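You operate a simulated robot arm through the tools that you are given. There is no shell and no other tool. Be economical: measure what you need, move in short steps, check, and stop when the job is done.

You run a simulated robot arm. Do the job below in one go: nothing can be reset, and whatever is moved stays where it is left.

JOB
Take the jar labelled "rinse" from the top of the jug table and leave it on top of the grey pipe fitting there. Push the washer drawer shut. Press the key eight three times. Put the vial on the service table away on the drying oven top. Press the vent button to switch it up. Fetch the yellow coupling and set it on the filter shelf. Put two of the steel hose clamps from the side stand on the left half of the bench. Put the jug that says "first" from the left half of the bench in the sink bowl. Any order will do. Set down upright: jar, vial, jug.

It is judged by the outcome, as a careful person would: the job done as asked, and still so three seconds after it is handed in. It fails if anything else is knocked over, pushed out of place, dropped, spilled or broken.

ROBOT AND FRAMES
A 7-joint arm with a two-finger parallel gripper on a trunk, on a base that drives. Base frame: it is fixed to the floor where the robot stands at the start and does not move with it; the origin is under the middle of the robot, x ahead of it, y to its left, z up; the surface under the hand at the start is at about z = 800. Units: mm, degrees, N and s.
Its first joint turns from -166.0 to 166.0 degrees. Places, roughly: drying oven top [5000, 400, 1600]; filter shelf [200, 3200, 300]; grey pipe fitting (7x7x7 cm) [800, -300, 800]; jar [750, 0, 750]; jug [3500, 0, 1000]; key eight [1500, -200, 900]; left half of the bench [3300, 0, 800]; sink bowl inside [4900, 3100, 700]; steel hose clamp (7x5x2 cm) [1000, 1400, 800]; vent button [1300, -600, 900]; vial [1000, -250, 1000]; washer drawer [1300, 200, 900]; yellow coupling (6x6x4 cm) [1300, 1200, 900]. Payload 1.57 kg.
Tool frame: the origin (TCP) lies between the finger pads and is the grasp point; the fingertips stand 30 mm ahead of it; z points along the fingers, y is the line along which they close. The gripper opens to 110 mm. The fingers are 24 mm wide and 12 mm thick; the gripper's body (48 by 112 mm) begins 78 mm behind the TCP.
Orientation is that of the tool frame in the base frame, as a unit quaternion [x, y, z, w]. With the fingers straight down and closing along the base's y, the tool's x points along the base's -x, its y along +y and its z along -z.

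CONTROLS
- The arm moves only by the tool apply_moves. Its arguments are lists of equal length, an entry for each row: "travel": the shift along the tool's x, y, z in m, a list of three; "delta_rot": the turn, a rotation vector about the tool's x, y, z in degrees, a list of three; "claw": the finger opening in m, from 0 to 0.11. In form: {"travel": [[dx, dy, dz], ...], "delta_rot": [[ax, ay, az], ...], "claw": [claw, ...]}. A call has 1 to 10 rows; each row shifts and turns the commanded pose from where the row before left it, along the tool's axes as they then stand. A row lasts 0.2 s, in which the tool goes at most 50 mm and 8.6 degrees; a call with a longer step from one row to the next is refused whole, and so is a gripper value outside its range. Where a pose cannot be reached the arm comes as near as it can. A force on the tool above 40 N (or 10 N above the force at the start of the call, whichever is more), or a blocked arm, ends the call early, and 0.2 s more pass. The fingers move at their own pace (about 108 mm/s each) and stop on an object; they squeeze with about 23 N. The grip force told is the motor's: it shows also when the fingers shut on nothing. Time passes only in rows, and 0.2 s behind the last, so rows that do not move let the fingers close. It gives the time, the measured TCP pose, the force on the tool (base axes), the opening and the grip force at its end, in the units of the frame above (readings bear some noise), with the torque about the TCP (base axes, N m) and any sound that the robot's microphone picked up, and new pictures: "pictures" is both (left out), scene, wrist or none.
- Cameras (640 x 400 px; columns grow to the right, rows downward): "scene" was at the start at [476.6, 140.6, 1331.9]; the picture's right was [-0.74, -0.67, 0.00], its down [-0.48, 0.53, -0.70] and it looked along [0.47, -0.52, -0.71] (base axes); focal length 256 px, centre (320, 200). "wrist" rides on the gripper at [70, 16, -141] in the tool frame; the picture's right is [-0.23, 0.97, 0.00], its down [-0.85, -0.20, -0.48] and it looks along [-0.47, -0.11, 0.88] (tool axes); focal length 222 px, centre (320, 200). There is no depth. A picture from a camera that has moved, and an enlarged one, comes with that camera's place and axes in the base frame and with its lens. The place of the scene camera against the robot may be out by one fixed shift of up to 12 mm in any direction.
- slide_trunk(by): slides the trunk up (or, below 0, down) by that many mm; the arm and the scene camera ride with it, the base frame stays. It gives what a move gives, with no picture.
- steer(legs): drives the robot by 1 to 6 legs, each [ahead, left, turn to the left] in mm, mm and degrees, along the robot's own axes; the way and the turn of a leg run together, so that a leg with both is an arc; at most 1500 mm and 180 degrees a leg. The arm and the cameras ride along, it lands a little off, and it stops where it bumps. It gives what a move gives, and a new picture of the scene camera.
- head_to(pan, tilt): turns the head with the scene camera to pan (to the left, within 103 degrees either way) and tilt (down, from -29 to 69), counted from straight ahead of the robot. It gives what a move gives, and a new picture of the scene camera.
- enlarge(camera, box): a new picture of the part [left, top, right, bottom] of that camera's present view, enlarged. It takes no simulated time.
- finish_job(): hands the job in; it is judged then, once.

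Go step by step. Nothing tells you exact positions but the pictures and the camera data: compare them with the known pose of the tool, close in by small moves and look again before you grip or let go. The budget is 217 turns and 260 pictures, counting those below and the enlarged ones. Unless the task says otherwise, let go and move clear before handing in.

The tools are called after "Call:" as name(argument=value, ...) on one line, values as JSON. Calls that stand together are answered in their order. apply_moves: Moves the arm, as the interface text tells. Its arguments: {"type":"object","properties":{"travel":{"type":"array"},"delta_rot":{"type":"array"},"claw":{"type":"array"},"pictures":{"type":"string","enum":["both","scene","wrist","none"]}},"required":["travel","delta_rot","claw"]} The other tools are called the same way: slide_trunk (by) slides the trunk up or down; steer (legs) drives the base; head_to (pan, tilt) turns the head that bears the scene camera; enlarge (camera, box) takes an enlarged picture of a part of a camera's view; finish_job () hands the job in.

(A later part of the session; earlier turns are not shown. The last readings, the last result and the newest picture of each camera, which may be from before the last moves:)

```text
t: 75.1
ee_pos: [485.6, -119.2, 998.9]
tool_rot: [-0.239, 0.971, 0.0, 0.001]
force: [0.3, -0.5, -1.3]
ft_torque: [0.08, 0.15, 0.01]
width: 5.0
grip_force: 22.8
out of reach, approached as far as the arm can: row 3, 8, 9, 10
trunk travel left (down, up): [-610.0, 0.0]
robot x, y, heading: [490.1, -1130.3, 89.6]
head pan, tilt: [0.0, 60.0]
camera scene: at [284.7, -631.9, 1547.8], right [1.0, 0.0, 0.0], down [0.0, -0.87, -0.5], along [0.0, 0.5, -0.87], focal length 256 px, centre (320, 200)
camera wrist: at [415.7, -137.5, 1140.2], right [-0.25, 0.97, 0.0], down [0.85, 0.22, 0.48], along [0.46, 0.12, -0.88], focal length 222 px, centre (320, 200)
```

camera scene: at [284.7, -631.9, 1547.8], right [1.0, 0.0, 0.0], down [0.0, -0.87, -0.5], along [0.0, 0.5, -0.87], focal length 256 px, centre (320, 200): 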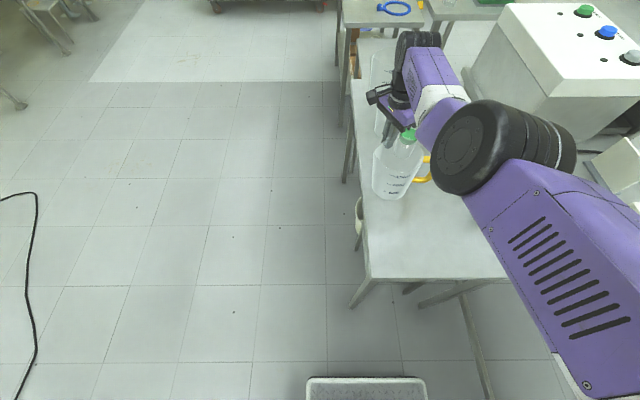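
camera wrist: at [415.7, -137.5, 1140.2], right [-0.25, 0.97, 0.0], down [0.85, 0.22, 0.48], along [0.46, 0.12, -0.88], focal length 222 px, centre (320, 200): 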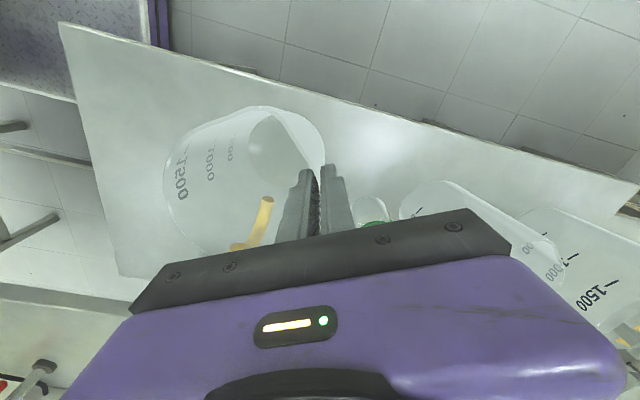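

Near reach limit; pull the arm back a bit and drive the base 130 mm closer.

Call:
apply_moves(travel=[[0.0155, -0.0295, -0.015], [0.0155, -0.0295, -0.015], [0.0155, -0.0295, 0], [0, 0, 0]], delta_rot=[[0, 0, 0], [0, 0, 0], [0, 0, 0], [0, 0, 0]], claw=[0, 0, 0, 0], pictures="none")

Call:
steer(legs=[[150, 0, 0]])

```text
t: 76.1
ee_pos: [484.3, -219.1, 1029.6]
tool_rot: [-0.241, 0.971, 0.0, 0.0]
force: [0.8, -0.4, -2.0]
ft_torque: [0.1, 0.08, 0.02]
width: 4.9
grip_force: 23.3
trunk travel left (down, up): [-610.0, 0.0]
robot x, y, heading: [486.1, -1128.1, 89.6]
head pan, tilt: [0.0, 60.0]
```

```text
t: 77.5
ee_pos: [485.8, -68.9, 1029.6]
tool_rot: [-0.241, 0.971, 0.001, 0.001]
force: [0.4, 0.6, -1.8]
ft_torque: [0.11, 0.12, -0.02]
width: 4.5
grip_force: 23.1
trunk travel left (down, up): [-610.0, 0.0]
robot x, y, heading: [491.7, -974.6, 89.8]
head pan, tilt: [0.0, 60.0]
camera scene: at [284.9, -480.3, 1547.9], right [1.0, 0.0, 0.0], down [0.0, -0.87, -0.5], along [0.0, 0.5, -0.87], focal length 256 px, centre (320, 200)
```

scene: 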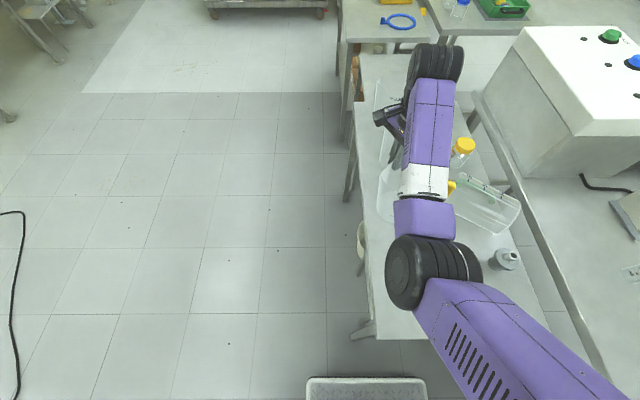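

Lower gently until contact.

Call:
apply_moves(travel=[[0, 0, 0.03], [0, 0, 0.02], [0, 0, 0.005], [0, 0, 0.005], [0, 0, 0.005], [0, 0, 0]], delta_rot=[[0, 0, 0], [0, 0, 0], [0, 0, 0], [0, 0, 0], [0, 0, 0], [0, 0, 0]], claw=[0, 0, 0, 0, 0, 0], pictures="wrist")

```text
t: 78.6
ee_pos: [484.2, -65.9, 972.1]
tool_rot: [-0.24, 0.971, 0.004, 0.001]
force: [0.7, -4.8, 15.6]
ft_torque: [-0.66, -0.11, 0.0]
width: 5.5
grip_force: 23.0
trunk travel left (down, up): [-610.0, 0.0]
robot x, y, heading: [487.4, -971.6, 90.0]
head pan, tilt: [0.0, 60.0]
stopped in row 5: the force on the tool passed its limit at 44 N (the readings are from after the stop); the commanded pose is now the measured one
camera wrist: at [414.3, -84.7, 1112.7], right [-0.25, 0.97, 0.01], down [0.85, 0.22, 0.48], along [0.46, 0.13, -0.88], focal length 222 px, centre (320, 200)
```

wrist: 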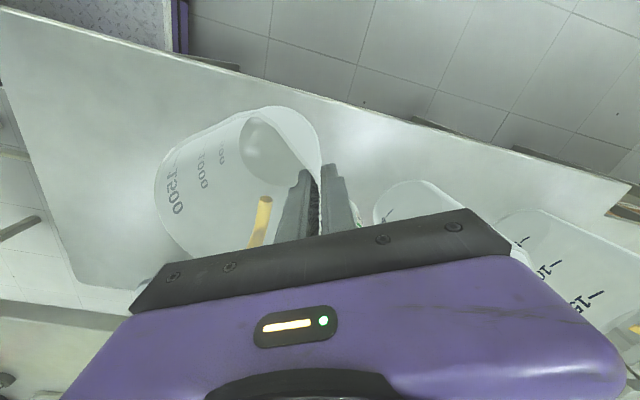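

On the table. Release and lift clear.

Call:
apply_moves(travel=[[0, 0, -0.002], [0, 0, 0], [0, 0, 0], [0, 0, -0.03], [0, 0, -0.04], [0, 0, -0.04], [0, 0, -0.04], [0, 0, -0.04]], delta_rot=[[0, 0, 0], [0, 0, 0], [0, 0, 0], [0, 0, 0], [0, 0, 0], [0, 0, 0], [0, 0, 0], [0, 0, 0]], claw=[0, 0.03, 0.03, 0.03, 0.03, 0.03, 0.03, 0.03], pictures="both")

```text
t: 80.4
ee_pos: [484.1, -67.6, 1161.4]
tool_rot: [-0.24, 0.971, 0.003, 0.0]
force: [-0.8, 0.0, -0.7]
ft_torque: [0.0, 0.04, 0.01]
width: 30.1
grip_force: 0.1
trunk travel left (down, up): [-610.0, 0.0]
robot x, y, heading: [489.8, -972.5, 89.8]
head pan, tilt: [0.0, 60.0]
camera scene: at [285.0, -480.0, 1547.7], right [1.0, 0.0, 0.0], down [0.0, -0.87, -0.5], along [0.0, 0.5, -0.87], focal length 256 px, centre (320, 200)
camera wrist: at [415.5, -86.2, 1301.5], right [-0.25, 0.97, 0.0], down [0.85, 0.22, 0.48], along [0.46, 0.13, -0.88], focal length 222 px, centre (320, 200)
```

scene: 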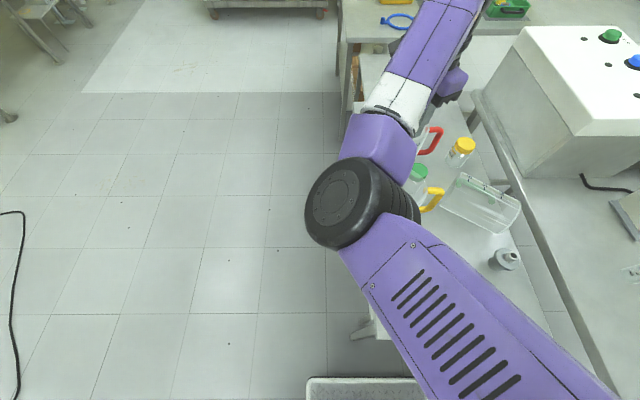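
wrist: 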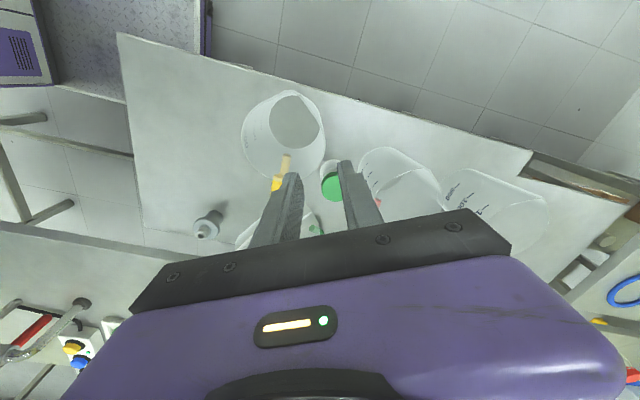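

Yellow jug stands. Now drive to the opposite side, facing the green jug's mouth (heading ≈ −30°).

Call:
steer(legs=[[0, 840, 0], [0, 0, -120]])

Call:
steer(legs=[[-402, 1297, 0]])

Call:
enlarge(camera="wrist", box=[0, 0, 640, 400])

```text
t: 89.9
ee_pos: [441.2, -1420.5, 1160.2]
tool_rot: [0.719, 0.695, 0.001, 0.003]
force: [1.0, 0.0, 0.3]
ft_torque: [-0.01, -0.01, 0.0]
width: 30.2
grip_force: 0.1
trunk travel left (down, up): [-610.0, 0.0]
robot x, y, heading: [-347.1, -973.0, -30.2]
head pan, tilt: [0.0, 60.0]
camera scene: at [175.0, -1044.3, 1547.8], right [-0.5, -0.87, 0.0], down [-0.75, 0.43, -0.5], along [0.43, -0.25, -0.87], focal length 256 px, centre (320, 200)
```

scene: 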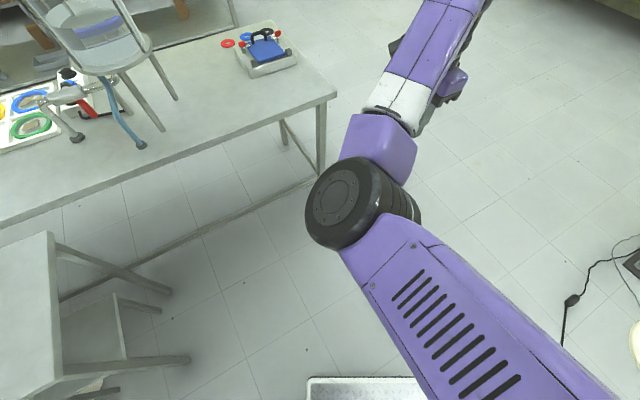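

```text
t: 96.7
ee_pos: [731.8, -97.5, 1159.7]
tool_rot: [0.72, 0.694, 0.001, 0.003]
force: [-0.2, -0.3, -0.1]
ft_torque: [-0.04, -0.02, 0.03]
width: 30.2
grip_force: 0.1
trunk travel left (down, up): [-610.0, 0.0]
robot x, y, heading: [-59.9, 353.3, -30.1]
head pan, tilt: [0.0, 60.0]
camera scene: at [466.1, 278.4, 1547.8], right [-0.5, -0.86, 0.0], down [-0.75, 0.43, -0.5], along [0.43, -0.25, -0.87], focal length 256 px, centre (320, 200)
```

scene: 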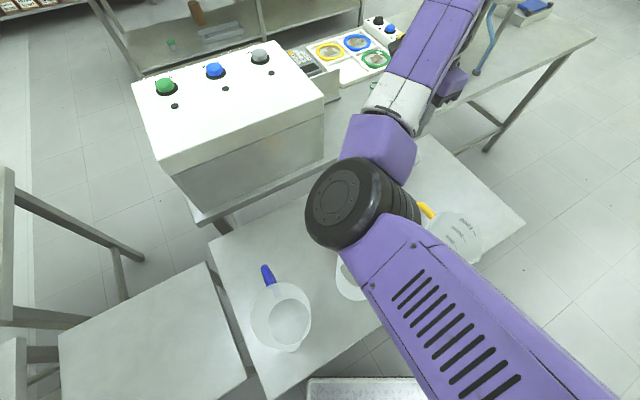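

```text
1.00 times, centred on (320, 200) of wrist (not enlarged: the box is as wide or as high as the picture)
camera zoom: at [749.0, -29.0, 1301.6], right [0.96, -0.26, 0.01], down [-0.23, -0.85, 0.48], along [-0.12, -0.46, -0.88], focal length 222 px, centre (320, 200)
```

zoom: 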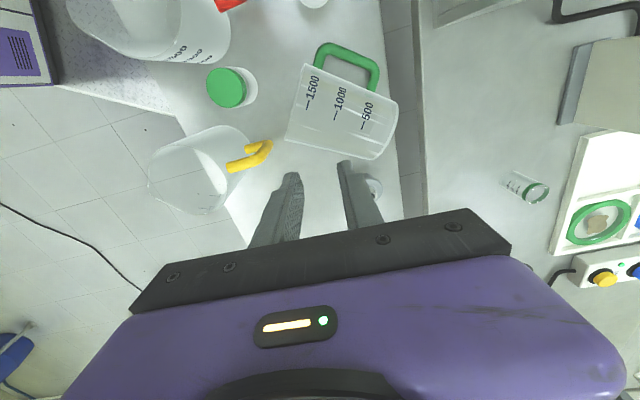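

Yellow, red, jars all standing. Reorient the tool toward the green mouth: yaw −30.6°, then pitch to 40° below horizontal.

Call:
apply_moves(travel=[[0, 0, 0], [0, 0, 0], [0, 0, 0], [0, 0, 0], [0.0083, -0.04, 0.015], [0.0083, -0.04, 0.015], [0.0083, -0.04, 0.015], [0, 0, 0]], delta_rot=[[0, 0, 7.65], [0, 0, 7.65], [0, 0, 7.65], [0, 0, 7.65], [0, 0, 0], [0, 0, 0], [0, 0, 0], [-8, 0, 0]], claw=[0.06, 0.06, 0.06, 0.06, 0.06, 0.06, 0.06, 0.06], pictures="none")

Call:
apply_moves(travel=[[0, 0, 0], [0, 0, 0], [0, 0, 0], [0, 0, 0], [0, 0, 0], [0, -0.03, 0.025], [0, 0, 0]], delta_rot=[[-8.4, 0, 0], [-8.4, 0, 0], [-8.4, 0, 0], [-8.4, 0, 0], [-8.4, 0, 0], [0, 0, 0], [0, 0, 0]], claw=[0.06, 0.06, 0.06, 0.06, 0.06, 0.06, 0.06], pictures="both")

Call:
enlarge(camera="wrist", box=[180, 60, 440, 240])

```text
t: 98.5
ee_pos: [645.8, -11.1, 1115.3]
tool_rot: [0.875, 0.478, 0.035, 0.064]
force: [-0.1, 0.1, -0.3]
ft_torque: [0.04, -0.02, 0.03]
width: 60.0
grip_force: 0.0
trunk travel left (down, up): [-610.0, 0.0]
robot x, y, heading: [-55.8, 353.7, -30.1]
head pan, tilt: [0.0, 60.0]
```

```text
t: 100.0
ee_pos: [645.2, -13.0, 1076.2]
tool_rot: [0.794, 0.434, 0.205, 0.373]
force: [-0.2, -0.5, -0.1]
ft_torque: [-0.02, -0.02, -0.02]
width: 60.0
grip_force: 0.1
trunk travel left (down, up): [-610.0, 0.0]
robot x, y, heading: [-57.9, 352.0, -30.0]
head pan, tilt: [0.0, 60.0]
camera scene: at [466.0, 278.4, 1547.9], right [-0.5, -0.86, 0.0], down [-0.75, 0.43, -0.5], along [0.43, -0.25, -0.87], focal length 256 px, centre (320, 200)
camera wrist: at [599.5, 98.2, 1178.0], right [0.4, -0.53, 0.75], down [-0.88, -0.45, 0.15], along [0.26, -0.72, -0.64], focal length 222 px, centre (320, 200)
```

scene: 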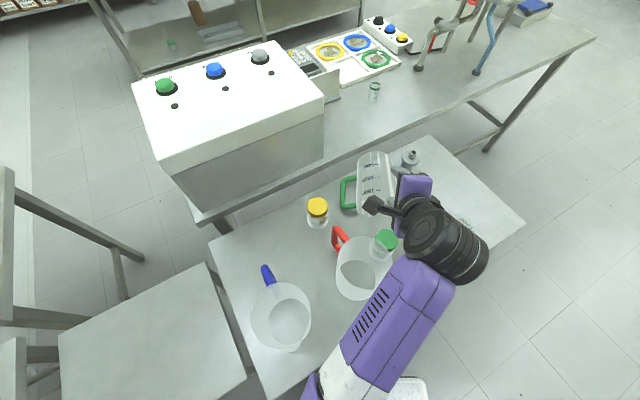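
wrist: 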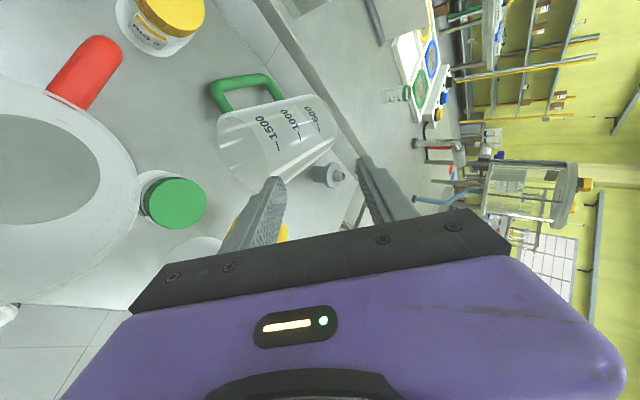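

```text
2.22 times, centred on (310, 150) of wrist
camera zoom: at [599.5, 98.2, 1178.0], right [0.4, -0.53, 0.75], down [-0.88, -0.45, 0.15], along [0.26, -0.72, -0.64], focal length 494 px, centre (342, 311)
```

zoom: 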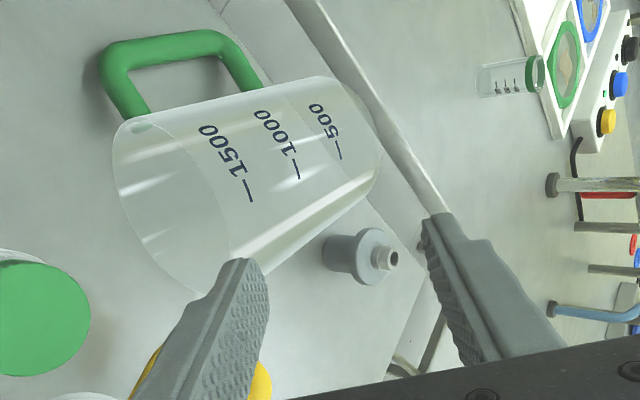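

Excellent view: rim top ≈ (703, −45, 935). Align onto the approach line.

Call:
apply_moves(travel=[[0.0015, -0.032, 0.03], [0.0015, -0.032, 0.03], [0, 0, 0.02], [0, 0, 0]], delta_rot=[[0, 0, 0], [0, 0, 0], [0, 0, 0], [0, 0, 0]], claw=[0.06, 0.06, 0.06, 0.06], pictures="wrist")

Call:
enlarge(camera="wrist", box=[180, 60, 440, 240])

```text
t: 101.0
ee_pos: [665.4, -21.1, 975.2]
tool_rot: [0.794, 0.434, 0.204, 0.373]
force: [-0.2, -0.3, 0.8]
ft_torque: [-0.04, -0.01, -0.01]
width: 59.7
grip_force: 0.0
trunk travel left (down, up): [-610.0, 0.0]
robot x, y, heading: [-55.0, 351.0, -30.0]
head pan, tilt: [0.0, 60.0]
camera wrist: at [619.6, 90.8, 1077.8], right [0.4, -0.53, 0.75], down [-0.88, -0.45, 0.15], along [0.26, -0.72, -0.64], focal length 222 px, centre (320, 200)
```

wrist: 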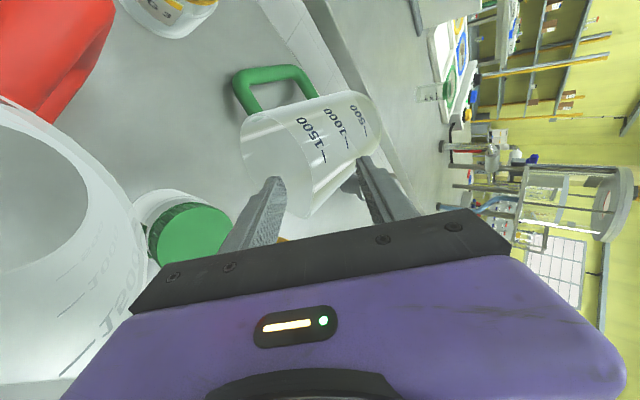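

```text
2.22 times, centred on (310, 150) of wrist
camera zoom: at [619.6, 90.8, 1077.8], right [0.4, -0.53, 0.75], down [-0.88, -0.45, 0.15], along [0.26, -0.72, -0.64], focal length 494 px, centre (342, 311)
```

zoom: 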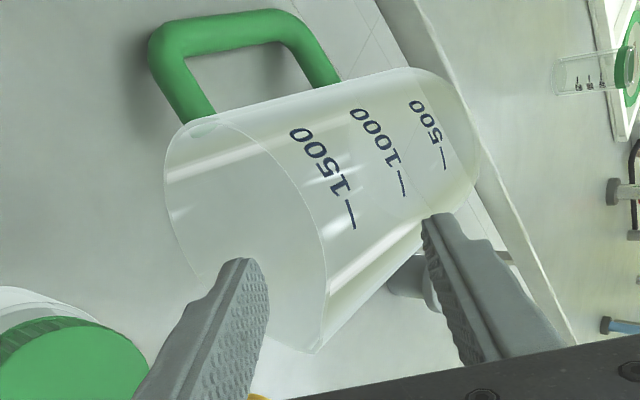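

Wall sits between the fingers. Advance 62 mm and close.

Call:
apply_moves(travel=[[0, 0, 0.031], [0, 0, 0.031], [0, 0, 0], [0, 0, 0], [0, 0, 0], [0, 0, 0]], delta_rot=[[0, 0, 0], [0, 0, 0], [0, 0, 0], [0, 0, 0], [0, 0, 0], [0, 0, 0]], claw=[0.06, 0.06, 0.06, 0.0, 0.0, 0.0], pictures="wrist")

```text
t: 102.5
ee_pos: [703.8, -46.2, 934.7]
tool_rot: [0.794, 0.433, 0.205, 0.374]
force: [-1.6, -1.2, 2.5]
ft_torque: [-0.59, -0.33, -0.2]
width: 18.0
grip_force: 23.3
trunk travel left (down, up): [-610.0, 0.0]
robot x, y, heading: [-54.4, 354.8, -30.4]
head pan, tilt: [0.0, 60.0]
camera wrist: at [657.9, 65.5, 1036.8], right [0.4, -0.53, 0.75], down [-0.88, -0.45, 0.15], along [0.26, -0.72, -0.64], focal length 222 px, centre (320, 200)
```

wrist: 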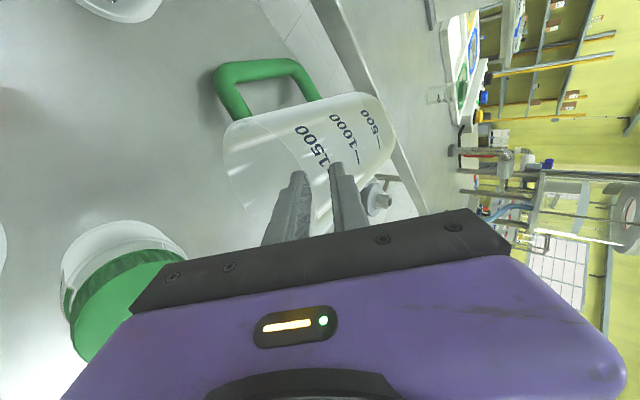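

Call:
apply_moves(travel=[[0, 0.0154, -0.0128], [0, 0.0154, -0.0128], [0, 0.0154, -0.0128], [0, 0, 0]], delta_rot=[[0, 0, 0], [0, 0, 0], [0, 0, 0], [0, 0, 0]], claw=[0, 0, 0, 0], pictures="both")

```text
t: 103.5
ee_pos: [705.5, -48.2, 996.0]
tool_rot: [0.794, 0.433, 0.203, 0.374]
force: [-0.1, 0.6, 1.9]
ft_torque: [-0.34, -0.29, 0.03]
width: 5.0
grip_force: 22.7
trunk travel left (down, up): [-610.0, 0.0]
robot x, y, heading: [-59.1, 352.3, -30.2]
head pan, tilt: [0.0, 60.0]
camera scene: at [466.0, 278.5, 1547.9], right [-0.5, -0.86, 0.0], down [-0.75, 0.43, -0.5], along [0.43, -0.25, -0.87], focal length 256 px, centre (320, 200)
camera wrist: at [658.4, 64.2, 1098.2], right [0.4, -0.53, 0.75], down [-0.88, -0.45, 0.15], along [0.26, -0.72, -0.64], focal length 222 px, centre (320, 200)
```

scene: 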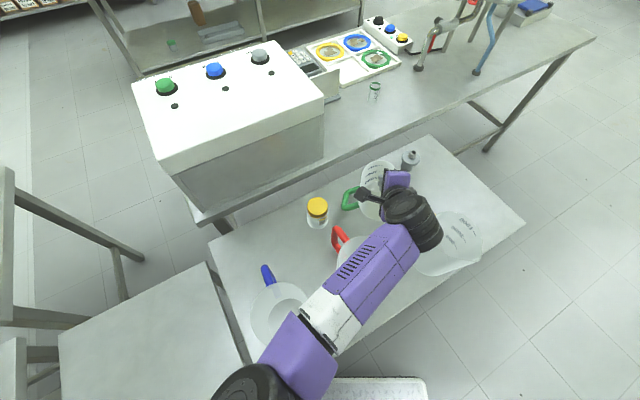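
wrist: 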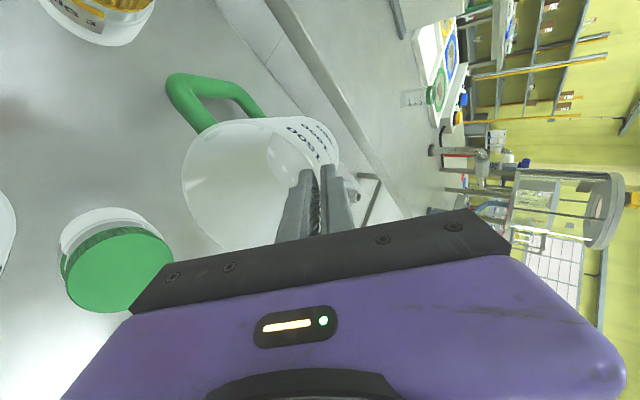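

The jug aligned with the fingers. Raise and rotate upright.

Call:
apply_moves(travel=[[0, 0.0327, -0.0271], [0, 0.0327, -0.0271], [0, 0.0327, -0.0271], [0, 0.0327, -0.0271], [0, 0, 0], [0, 0, 0], [0, 0, 0], [0, 0, 0], [0, 0, 0], [0, 0, 0]], delta_rot=[[0, 0, 0], [0, 0, 0], [0, 0, 0], [0, 0, 0], [8.33, 0, 0], [8.33, 0, 0], [8.33, 0, 0], [8.33, 0, 0], [8.33, 0, 0], [8.33, 0, 0]], claw=[0, 0, 0, 0, 0, 0, 0, 0, 0, 0], pictures="both")

```text
t: 105.7
ee_pos: [703.3, -47.2, 1165.4]
tool_rot: [0.878, 0.479, 0.001, 0.002]
force: [0.3, 0.1, -1.8]
ft_torque: [-0.11, -0.11, 0.0]
width: 2.9
grip_force: 23.0
trunk travel left (down, up): [-610.0, 0.0]
robot x, y, heading: [-60.6, 352.0, -30.1]
head pan, tilt: [0.0, 60.0]
camera scene: at [466.1, 278.8, 1547.8], right [-0.5, -0.87, 0.0], down [-0.75, 0.43, -0.5], along [0.43, -0.25, -0.87], focal length 256 px, centre (320, 200)
camera wrist: at [753.5, 2.8, 1307.1], right [0.7, -0.72, 0.0], down [-0.63, -0.61, 0.48], along [-0.34, -0.34, -0.88], focal length 222 px, centre (320, 200)
```

scene: 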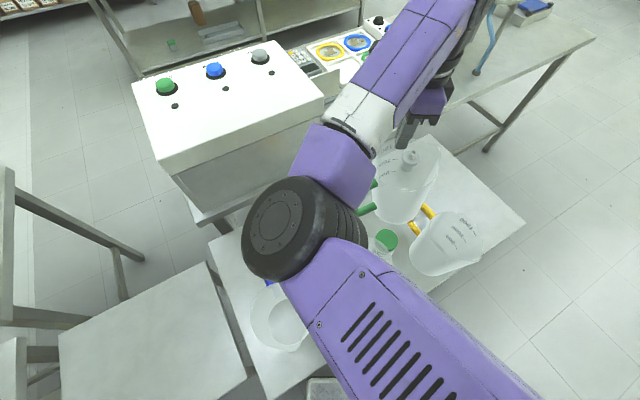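
wrist: 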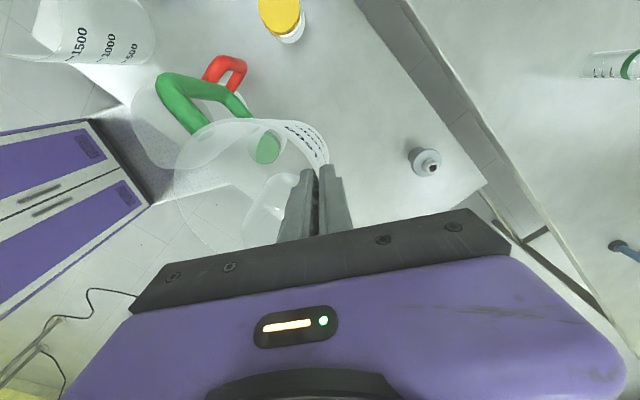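

Now yaw the jug so its handle faces +x.

Call:
apply_moves(travel=[[0, 0, 0], [0, 0, 0], [0, 0, 0], [0, 0, 0], [0, 0, 0], [0, 0, 0], [0, 0, 0], [0, 0, 0], [0, 0, 0], [0, 0, 0]], delta_rot=[[0, 0, 7.8], [0, 0, 7.8], [0, 0, 7.8], [0, 0, 7.8], [0, 0, 7.8], [0, 0, 7.8], [0, 0, 7.8], [0, 0, 7.8], [0, 0, 7.8], [0, 0, 7.8]], claw=[0, 0, 0, 0, 0, 0, 0, 0, 0, 0], pictures="wrist")

```text
t: 107.8
ee_pos: [704.7, -47.6, 1166.3]
tool_rot: [0.983, -0.181, 0.003, 0.001]
force: [-0.5, 0.1, -1.8]
ft_torque: [-0.09, 0.08, -0.03]
width: 3.0
grip_force: 22.8
trunk travel left (down, up): [-610.0, 0.0]
robot x, y, heading: [-57.7, 350.2, -30.0]
head pan, tilt: [0.0, 60.0]
camera wrist: at [762.0, -87.1, 1307.4], right [-0.56, -0.83, 0.0], down [-0.73, 0.49, 0.47], along [-0.39, 0.26, -0.88], focal length 222 px, centre (320, 200)
```

wrist: 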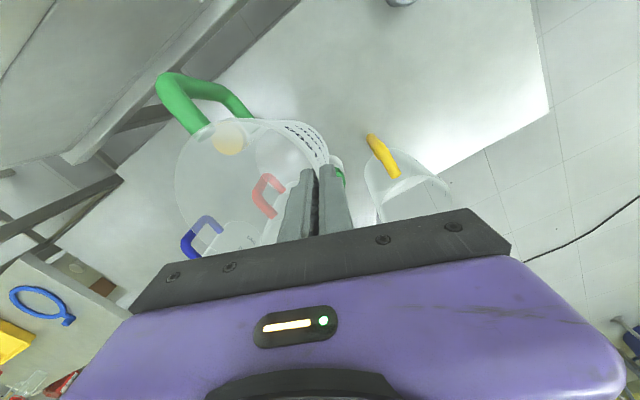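

Yaw worked. Carry to above its original spot (centre ≈ 565, −308).

Call:
apply_moves(travel=[[-0.0047, 0.0447, 0], [-0.0047, 0.0447, 0], [-0.0047, 0.0447, 0], [-0.0047, 0.0447, 0], [-0.0047, 0.0447, 0], [-0.0047, 0.0447, 0], [-0.0047, 0.0447, 0], [-0.0047, 0.0447, 0], [0, 0, 0]], delta_rot=[[0, 0, 0], [0, 0, 0], [0, 0, 0], [0, 0, 0], [0, 0, 0], [0, 0, 0], [0, 0, 0], [0, 0, 0], [0, 0, 0]], claw=[0, 0, 0, 0, 0, 0, 0, 0, 0], pictures="both")

```text
t: 109.8
ee_pos: [540.1, -368.9, 1166.1]
tool_rot: [0.984, -0.18, 0.003, 0.002]
force: [-0.5, -0.2, -2.3]
ft_torque: [-0.15, 0.04, 0.0]
width: 2.9
grip_force: 23.0
trunk travel left (down, up): [-610.0, 0.0]
robot x, y, heading: [-55.6, 351.3, -30.0]
head pan, tilt: [0.0, 60.0]
camera scene: at [465.9, 278.0, 1547.9], right [-0.5, -0.86, 0.0], down [-0.75, 0.43, -0.5], along [0.43, -0.25, -0.87], focal length 256 px, centre (320, 200)
camera wrist: at [598.9, -407.8, 1306.9], right [-0.56, -0.83, 0.0], down [-0.73, 0.49, 0.47], along [-0.39, 0.26, -0.88], focal length 222 px, centre (320, 200)
```

scene: 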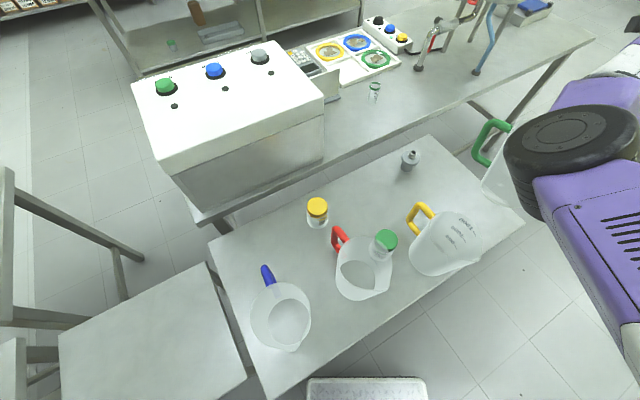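
wrist: 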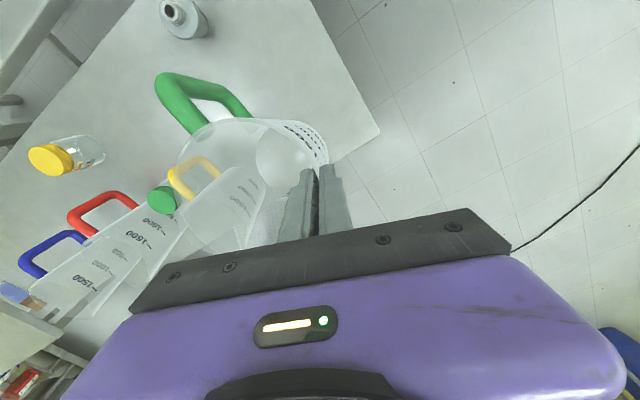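

Lower it.

Call:
apply_moves(travel=[[0, 0, 0.044], [0, 0, 0.044], [0, 0, 0.044], [0, 0, 0.04], [0, 0, 0.006], [0, 0, 0.006], [0, 0, 0.006], [0, 0, 0.006], [0, 0, 0]], delta_rot=[[0, 0, 0], [0, 0, 0], [0, 0, 0], [0, 0, 0], [0, 0, 0], [0, 0, 0], [0, 0, 0], [0, 0, 0], [0, 0, 0]], claw=[0, 0, 0, 0, 0, 0, 0, 0, 0], pictures="both")

```text
t: 111.6
ee_pos: [539.7, -373.5, 981.1]
tool_rot: [0.983, -0.182, 0.004, 0.007]
force: [-3.8, 1.3, 10.6]
ft_torque: [0.61, -0.02, 0.22]
width: 3.7
grip_force: 23.4
trunk travel left (down, up): [-610.0, 0.0]
robot x, y, heading: [-57.9, 353.2, -30.0]
head pan, tilt: [0.0, 60.0]
stopped in row 8: the force on the tool passed its limit at 45 N (the readings are from after the stop); the commanded pose is now the measured one
camera scene: at [465.3, 278.7, 1547.8], right [-0.5, -0.86, 0.0], down [-0.75, 0.43, -0.5], along [0.43, -0.25, -0.87], focal length 256 px, centre (320, 200)
camera wrist: at [598.3, -411.9, 1122.8], right [-0.56, -0.83, 0.01], down [-0.73, 0.5, 0.47], along [-0.39, 0.26, -0.88], focal length 222 px, centre (320, 200)
```

scene: 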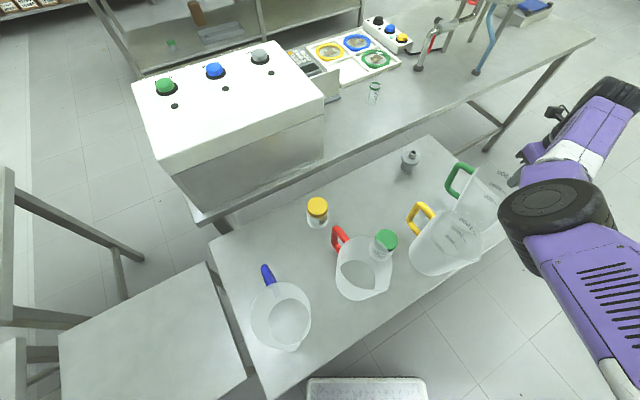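
wrist: 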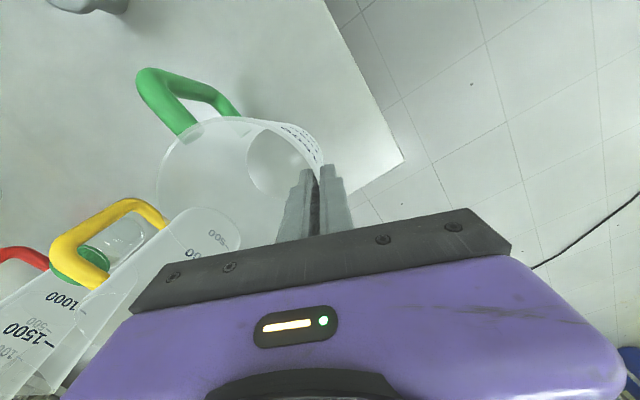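

Call:
apply_moves(travel=[[0, 0, -0.002], [0, 0, 0], [0, 0, 0], [0, 0, -0.03], [0, 0, -0.04], [0, 0, -0.04], [0, 0, -0.04], [0, 0, -0.04]], delta_rot=[[0, 0, 0], [0, 0, 0], [0, 0, 0], [0, 0, 0], [0, 0, 0], [0, 0, 0], [0, 0, 0], [0, 0, 0]], claw=[0, 0.03, 0.03, 0.03, 0.03, 0.03, 0.03, 0.03], pictures="both")

Call:
enlarge(camera="scene", box=[220, 130, 540, 350])

```text
t: 113.4
ee_pos: [539.7, -369.2, 1172.7]
tool_rot: [0.983, -0.182, 0.003, 0.004]
force: [0.5, 0.0, -0.3]
ft_torque: [0.01, 0.0, 0.04]
width: 30.2
grip_force: 0.0
trunk travel left (down, up): [-610.0, 0.0]
robot x, y, heading: [-58.6, 352.2, -30.0]
head pan, tilt: [0.0, 60.0]
camera scene: at [466.0, 278.2, 1547.7], right [-0.5, -0.86, 0.0], down [-0.75, 0.43, -0.5], along [0.43, -0.25, -0.87], focal length 256 px, centre (320, 200)
camera wrist: at [596.9, -407.8, 1313.4], right [-0.56, -0.83, 0.01], down [-0.73, 0.5, 0.47], along [-0.39, 0.26, -0.88], focal length 222 px, centre (320, 200)
```

scene: 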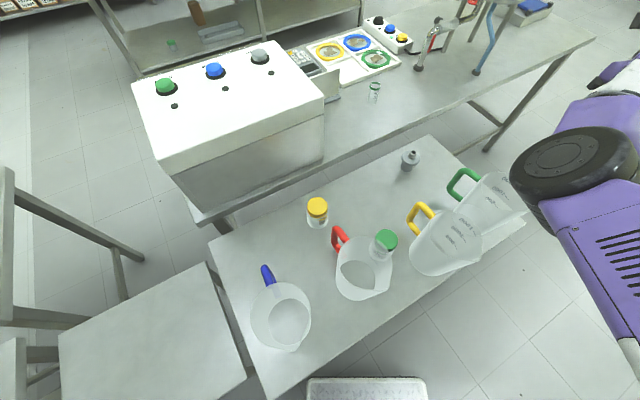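
wrist: 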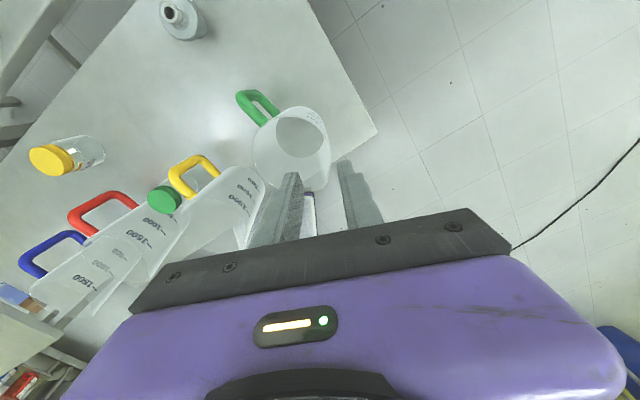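

```text
1.82 times, centred on (380, 240) of scene
camera zoom: at [466.0, 278.2, 1547.7], right [-0.5, -0.86, 0.0], down [-0.75, 0.43, -0.5], along [0.43, -0.25, -0.87], focal length 465 px, centre (211, 127)
```

zoom: 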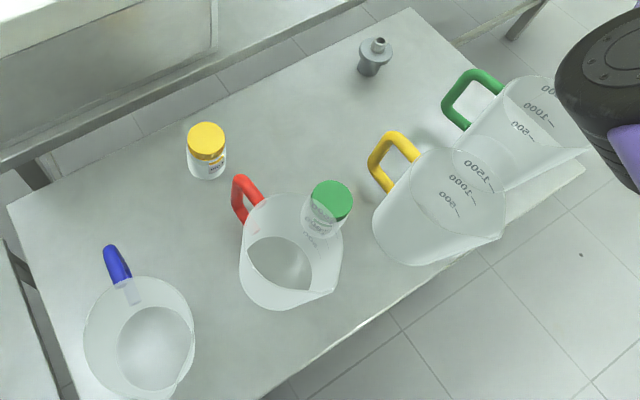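

All four jugs stand again. Green sits ~30 mm and yellow ~45 mm short of their original x; I'll nudge them back. Re-grip green at the same rim point.

Call:
apply_moves(travel=[[0, 0, 0.045], [0, 0, 0.045], [0, 0, 0.045], [0, 0, 0.045], [0, 0, 0.008], [0, 0, 0], [0, 0, 0], [0, 0, 0]], delta_rot=[[0, 0, 0], [0, 0, 0], [0, 0, 0], [0, 0, 0], [0, 0, 0], [0, 0, 0], [0, 0, 0], [0, 0, 0]], claw=[0.03, 0.03, 0.03, 0.03, 0.03, 0.0, 0.0, 0.0], pictures="wrist")

```text
t: 115.2
ee_pos: [540.4, -373.5, 986.0]
tool_rot: [0.983, -0.181, 0.004, 0.005]
force: [-1.5, -1.5, 6.5]
ft_torque: [0.35, -0.16, 0.01]
width: 3.6
grip_force: 22.8
trunk travel left (down, up): [-610.0, 0.0]
robot x, y, heading: [-56.3, 353.7, -30.4]
head pan, tilt: [0.0, 60.0]
camera wrist: at [598.1, -411.6, 1128.0], right [-0.56, -0.83, 0.01], down [-0.73, 0.5, 0.47], along [-0.39, 0.26, -0.88], focal length 222 px, centre (320, 200)
```

wrist: 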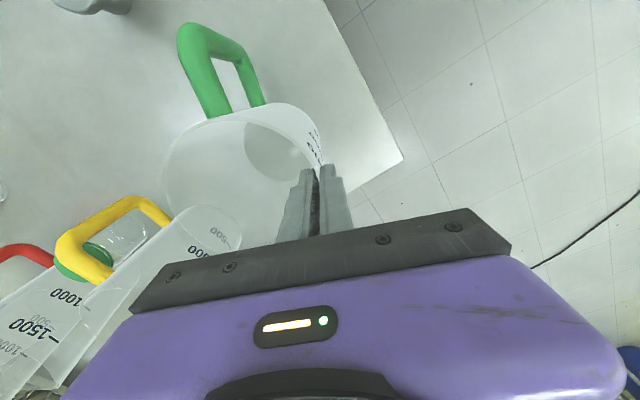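

Green's position is fine (centre ≈ 560, −305) but its yaw is off ~10–13°; tweak and release.

Call:
apply_moves(travel=[[0, 0, -0.012], [0.0075, -0.003, 0], [0, 0, 0], [0, 0, 0.006], [0, 0, 0.004], [0, 0, 0]], delta_rot=[[0, 0, 0], [0, 0, -6], [0, 0, -6], [0, 0, 0], [0, 0, 0], [0, 0, 0]], claw=[0, 0, 0, 0, 0, 0], pictures="none")

Call:
apply_moves(travel=[[0, 0, 0], [0, 0, 0], [0, 0, 0], [0, 0, -0.03], [0, 0, -0.04], [0, 0, -0.04], [0, 0, -0.04], [0, 0, -0.04]], delta_rot=[[0, 0, 0], [0, 0, 0], [0, 0, 0], [0, 0, 0], [0, 0, 0], [0, 0, 0], [0, 0, 0], [0, 0, 0]], claw=[0.008, 0.03, 0.03, 0.03, 0.03, 0.03, 0.03, 0.03], pictures="both")

```text
t: 116.6
ee_pos: [549.3, -372.9, 987.0]
tool_rot: [0.997, -0.078, 0.004, 0.006]
force: [-1.4, -3.7, 9.1]
ft_torque: [0.43, -0.02, 0.08]
width: 3.5
grip_force: 22.4
trunk travel left (down, up): [-610.0, 0.0]
robot x, y, heading: [-55.7, 351.7, -29.9]
head pan, tilt: [0.0, 60.0]
```

```text
t: 118.4
ee_pos: [547.7, -368.9, 1176.4]
tool_rot: [0.997, -0.078, 0.003, 0.005]
force: [0.3, 0.1, -0.8]
ft_torque: [-0.02, -0.02, -0.01]
width: 30.1
grip_force: 0.1
trunk travel left (down, up): [-610.0, 0.0]
robot x, y, heading: [-56.2, 353.9, -30.2]
head pan, tilt: [0.0, 60.0]
camera scene: at [466.0, 278.1, 1547.7], right [-0.5, -0.86, 0.0], down [-0.75, 0.43, -0.5], along [0.43, -0.25, -0.87], focal length 256 px, centre (320, 200)
camera wrist: at [612.3, -394.3, 1317.9], right [-0.38, -0.93, 0.01], down [-0.82, 0.33, 0.47], along [-0.44, 0.17, -0.88], focal length 222 px, centre (320, 200)
```

scene: 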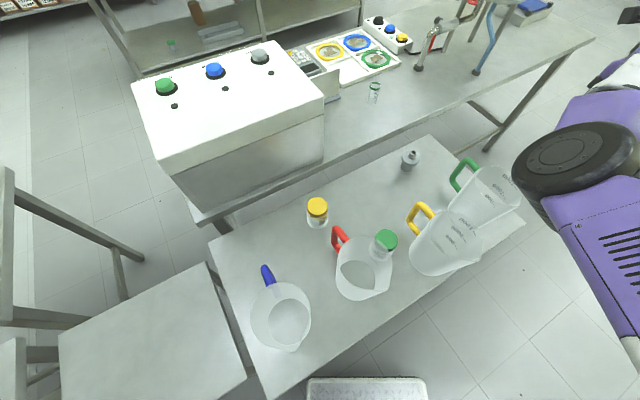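
wrist: 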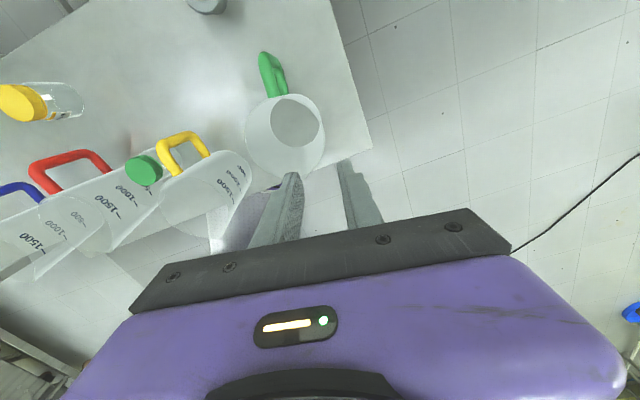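

Green restored. Move above yellow's rim (its −y side) and check.

Call:
apply_moves(travel=[[-0.018, -0.0433, 0], [-0.018, -0.0433, 0], [-0.018, -0.0433, 0], [-0.018, -0.0433, 0], [0, 0, 0.04], [0, 0, 0.04], [0, 0, 0]], delta_rot=[[0, 0, 0], [0, 0, 0], [0, 0, 0], [0, 0, 0], [0, 0, 0], [0, 0, 0], [0, 0, 0]], claw=[0.04, 0.04, 0.04, 0.04, 0.04, 0.04, 0.04], pictures="wrist")

Call:
enlarge(camera="wrist", box=[160, 40, 440, 240])

```text
t: 120.0
ee_pos: [504.5, -187.8, 1090.7]
tool_rot: [0.997, -0.078, 0.004, 0.006]
force: [1.0, 0.1, 0.0]
ft_torque: [-0.05, 0.0, -0.01]
width: 39.8
grip_force: 0.1
trunk travel left (down, up): [-610.0, 0.0]
robot x, y, heading: [-56.9, 354.2, -30.0]
head pan, tilt: [0.0, 60.0]
camera wrist: at [569.0, -213.3, 1233.0], right [-0.37, -0.93, 0.01], down [-0.82, 0.33, 0.47], along [-0.44, 0.17, -0.88], focal length 222 px, centre (320, 200)
```

wrist: 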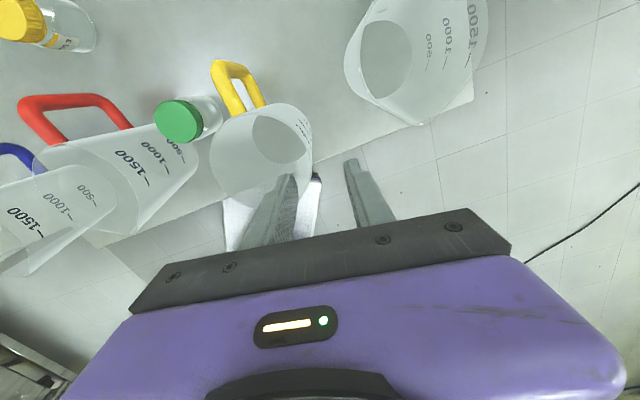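

```text
2.00 times, centred on (300, 140) of wrist
camera zoom: at [569.0, -213.3, 1233.0], right [-0.37, -0.93, 0.01], down [-0.82, 0.33, 0.47], along [-0.44, 0.17, -0.88], focal length 444 px, centre (360, 320)
```

zoom: 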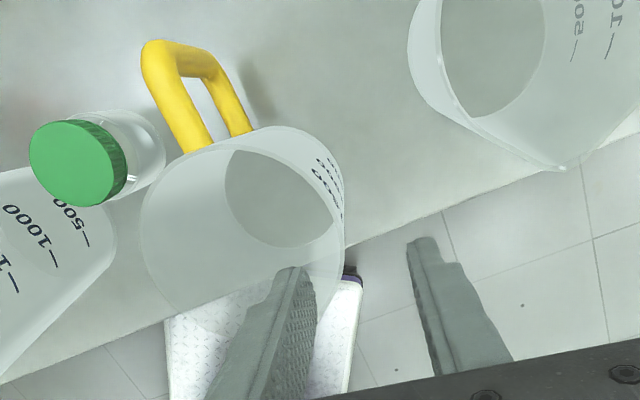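

Yellow centre ≈ (512, −115). Grip its rim.

Call:
apply_moves(travel=[[-0.004, -0.007, 0], [0, 0, 0.04], [0, 0, 0.04], [0, 0, 0.024], [0, 0, 0], [0, 0, 0], [0, 0, 0]], delta_rot=[[0, 0, 0], [0, 0, 0], [0, 0, 0], [0, 0, 0], [0, 0, 0], [0, 0, 0], [0, 0, 0]], claw=[0.04, 0.04, 0.04, 0.04, 0.0, 0.0, 0.0], pictures="wrist")

```text
t: 121.6
ee_pos: [501.6, -182.0, 990.2]
tool_rot: [0.997, -0.078, 0.004, 0.005]
force: [0.2, 2.1, 1.3]
ft_torque: [0.31, -0.28, 0.06]
width: 5.8
grip_force: 22.8
trunk travel left (down, up): [-610.0, 0.0]
robot x, y, heading: [-55.9, 350.5, -30.2]
head pan, tilt: [0.0, 60.0]
camera wrist: at [566.1, -207.9, 1130.5], right [-0.38, -0.93, 0.01], down [-0.82, 0.33, 0.47], along [-0.44, 0.17, -0.88], focal length 222 px, centre (320, 200)
```

wrist: 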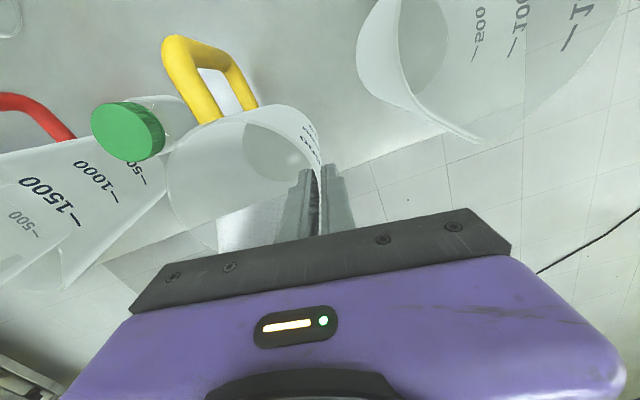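

Lift 15 mm, shift +43 mm in x, set down.

Call:
apply_moves(travel=[[0, 0, -0.018], [0.021, -0.0035, 0], [0.0215, -0.0035, 0], [0, 0, 0], [0, 0, 0.01], [0, 0, 0.005], [0, 0, 0.003], [0, 0, 0]], delta_rot=[[0, 0, 0], [0, 0, 0], [0, 0, 0], [0, 0, 0], [0, 0, 0], [0, 0, 0], [0, 0, 0], [0, 0, 0]], claw=[0, 0, 0, 0, 0, 0, 0, 0], pictures="none")

Call:
apply_moves(travel=[[0, 0, 0], [0, 0, 0], [0, 0, 0], [0, 0, -0.03], [0, 0, -0.04], [0, 0, -0.04], [0, 0, -0.04], [0, 0, -0.04]], delta_rot=[[0, 0, 0], [0, 0, 0], [0, 0, 0], [0, 0, 0], [0, 0, 0], [0, 0, 0], [0, 0, 0], [0, 0, 0]], claw=[0.01, 0.03, 0.03, 0.03, 0.03, 0.03, 0.03, 0.03], pictures="both")

```text
t: 123.4
ee_pos: [545.2, -183.4, 989.7]
tool_rot: [0.997, -0.078, 0.004, 0.006]
force: [-1.4, -4.2, 12.0]
ft_torque: [0.23, -0.33, -0.03]
width: 5.4
grip_force: 23.0
trunk travel left (down, up): [-610.0, 0.0]
robot x, y, heading: [-51.8, 352.8, -30.0]
head pan, tilt: [0.0, 60.0]
```

```text
t: 125.2
ee_pos: [546.0, -179.4, 1179.4]
tool_rot: [0.997, -0.078, 0.003, 0.005]
force: [-0.4, -0.9, -0.5]
ft_torque: [0.03, -0.01, -0.02]
width: 29.9
grip_force: 0.1
trunk travel left (down, up): [-610.0, 0.0]
robot x, y, heading: [-61.1, 351.3, -30.0]
head pan, tilt: [0.0, 60.0]
camera scene: at [466.0, 278.1, 1547.7], right [-0.5, -0.86, 0.0], down [-0.75, 0.43, -0.5], along [0.43, -0.25, -0.87], focal length 256 px, centre (320, 200)
camera wrist: at [610.1, -205.3, 1320.3], right [-0.37, -0.93, 0.01], down [-0.82, 0.33, 0.47], along [-0.44, 0.17, -0.88], focal length 222 px, centre (320, 200)
```

scene: 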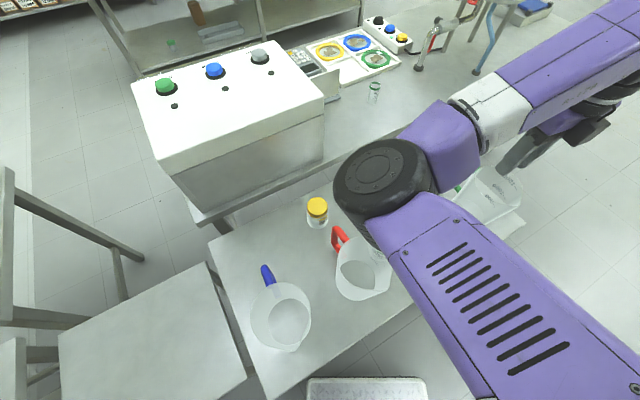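
wrist: 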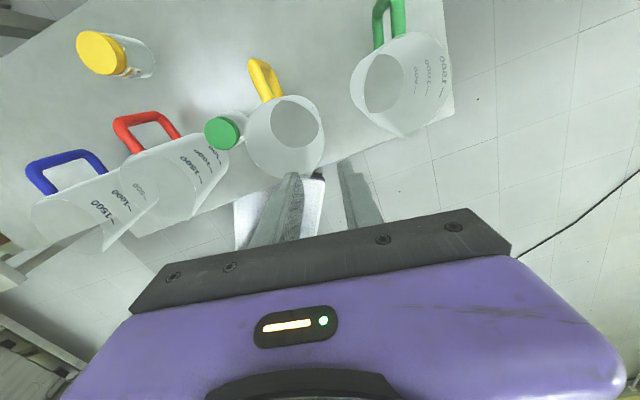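

Both jugs are back. Now the rinse jar at (598, −4): rotate so fingers close along x (between the jugs) and move over it.

Call:
apply_moves(travel=[[0, 0, 0], [0, 0, 0], [0, 0, 0], [0, 0, 0], [0, 0, 0], [0, 0, 0], [0, 0, 0], [0, 0, 0], [0, 0, 0], [0, 0, 0]], delta_rot=[[0, 0, -8.2], [0, 0, -8.2], [0, 0, -8.2], [0, 0, -8.2], [0, 0, -8.2], [0, 0, -8.2], [0, 0, -8.2], [0, 0, -8.2], [0, 0, -8.2], [0, 0, -8.2]], claw=[0.11, 0.11, 0.11, 0.11, 0.11, 0.11, 0.11, 0.11, 0.11, 0.11], pictures="none")

Call:
apply_moves(travel=[[0, 0, 0], [0, 0, 0], [0.044, 0.0128, 0], [0.044, 0.0128, 0], [0.044, 0.0128, 0], [0.044, 0.0128, 0], [0, 0, 0.03], [0, 0, 0]], delta_rot=[[0, 0, -8.2], [0, 0, -8.6], [0, 0, 0], [0, 0, 0], [0, 0, 0], [0, 0, 0], [0, 0, 0], [0, 0, 0]], claw=[0.11, 0.11, 0.11, 0.11, 0.11, 0.11, 0.11, 0.11], pictures="both")

```text
t: 127.4
ee_pos: [545.5, -180.9, 1179.1]
tool_rot: [0.803, 0.596, -0.001, 0.007]
force: [0.8, 0.0, -0.1]
ft_torque: [-0.01, 0.02, -0.02]
width: 109.9
grip_force: 0.0
trunk travel left (down, up): [-610.0, 0.0]
robot x, y, heading: [-55.3, 355.0, -30.1]
head pan, tilt: [0.0, 60.0]
```

```text
t: 129.2
ee_pos: [596.6, -5.6, 1147.1]
tool_rot: [0.708, 0.706, -0.001, 0.005]
force: [-0.8, 0.3, -0.6]
ft_torque: [-0.04, 0.06, -0.01]
width: 110.1
grip_force: 0.1
trunk travel left (down, up): [-610.0, 0.0]
robot x, y, heading: [-51.8, 351.9, -30.3]
head pan, tilt: [0.0, 60.0]
camera scene: at [466.0, 278.6, 1547.9], right [-0.5, -0.87, 0.0], down [-0.75, 0.43, -0.5], along [0.43, -0.25, -0.87], focal length 256 px, centre (320, 200)
camera wrist: at [611.8, 66.0, 1287.3], right [0.97, -0.23, 0.01], down [-0.2, -0.85, 0.49], along [-0.1, -0.48, -0.87], focal length 222 px, centre (320, 200)
```

scene: 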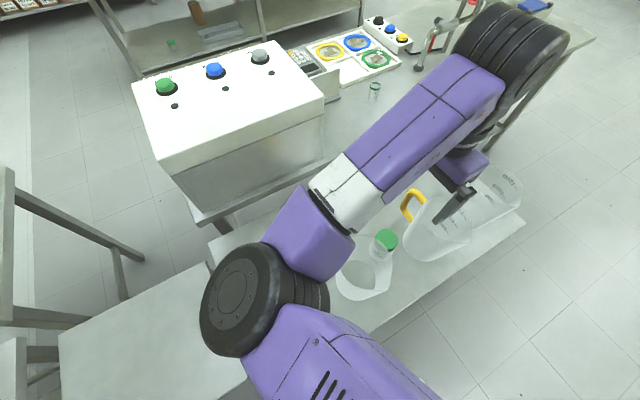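
wrist: 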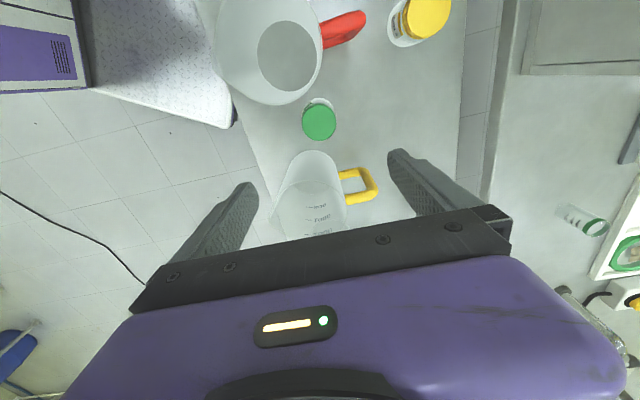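

The elbow sits over the blue jug; I'll not lower here. Reposition the base straight in front, further back, so the elbow stays off the table.

Call:
steer(legs=[[0, -406, 0], [0, 0, 30]])

```text
t: 133.2
ee_pos: [483.0, 11.6, 1147.5]
tool_rot: [0.502, 0.865, -0.001, 0.006]
force: [-0.3, -0.1, 0.5]
ft_torque: [0.0, 0.01, -0.01]
width: 109.8
grip_force: 0.1
trunk travel left (down, up): [-610.0, 0.0]
robot x, y, heading: [-263.3, 1.8, -0.4]
head pan, tilt: [0.0, 60.0]
camera scene: at [228.2, 196.2, 1547.8], right [-0.01, -1.0, 0.0], down [-0.87, 0.01, -0.5], along [0.5, 0.0, -0.87], focal length 256 px, centre (320, 200)
```

scene: 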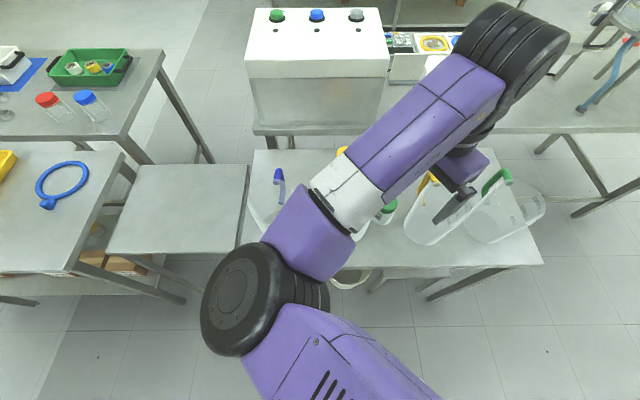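

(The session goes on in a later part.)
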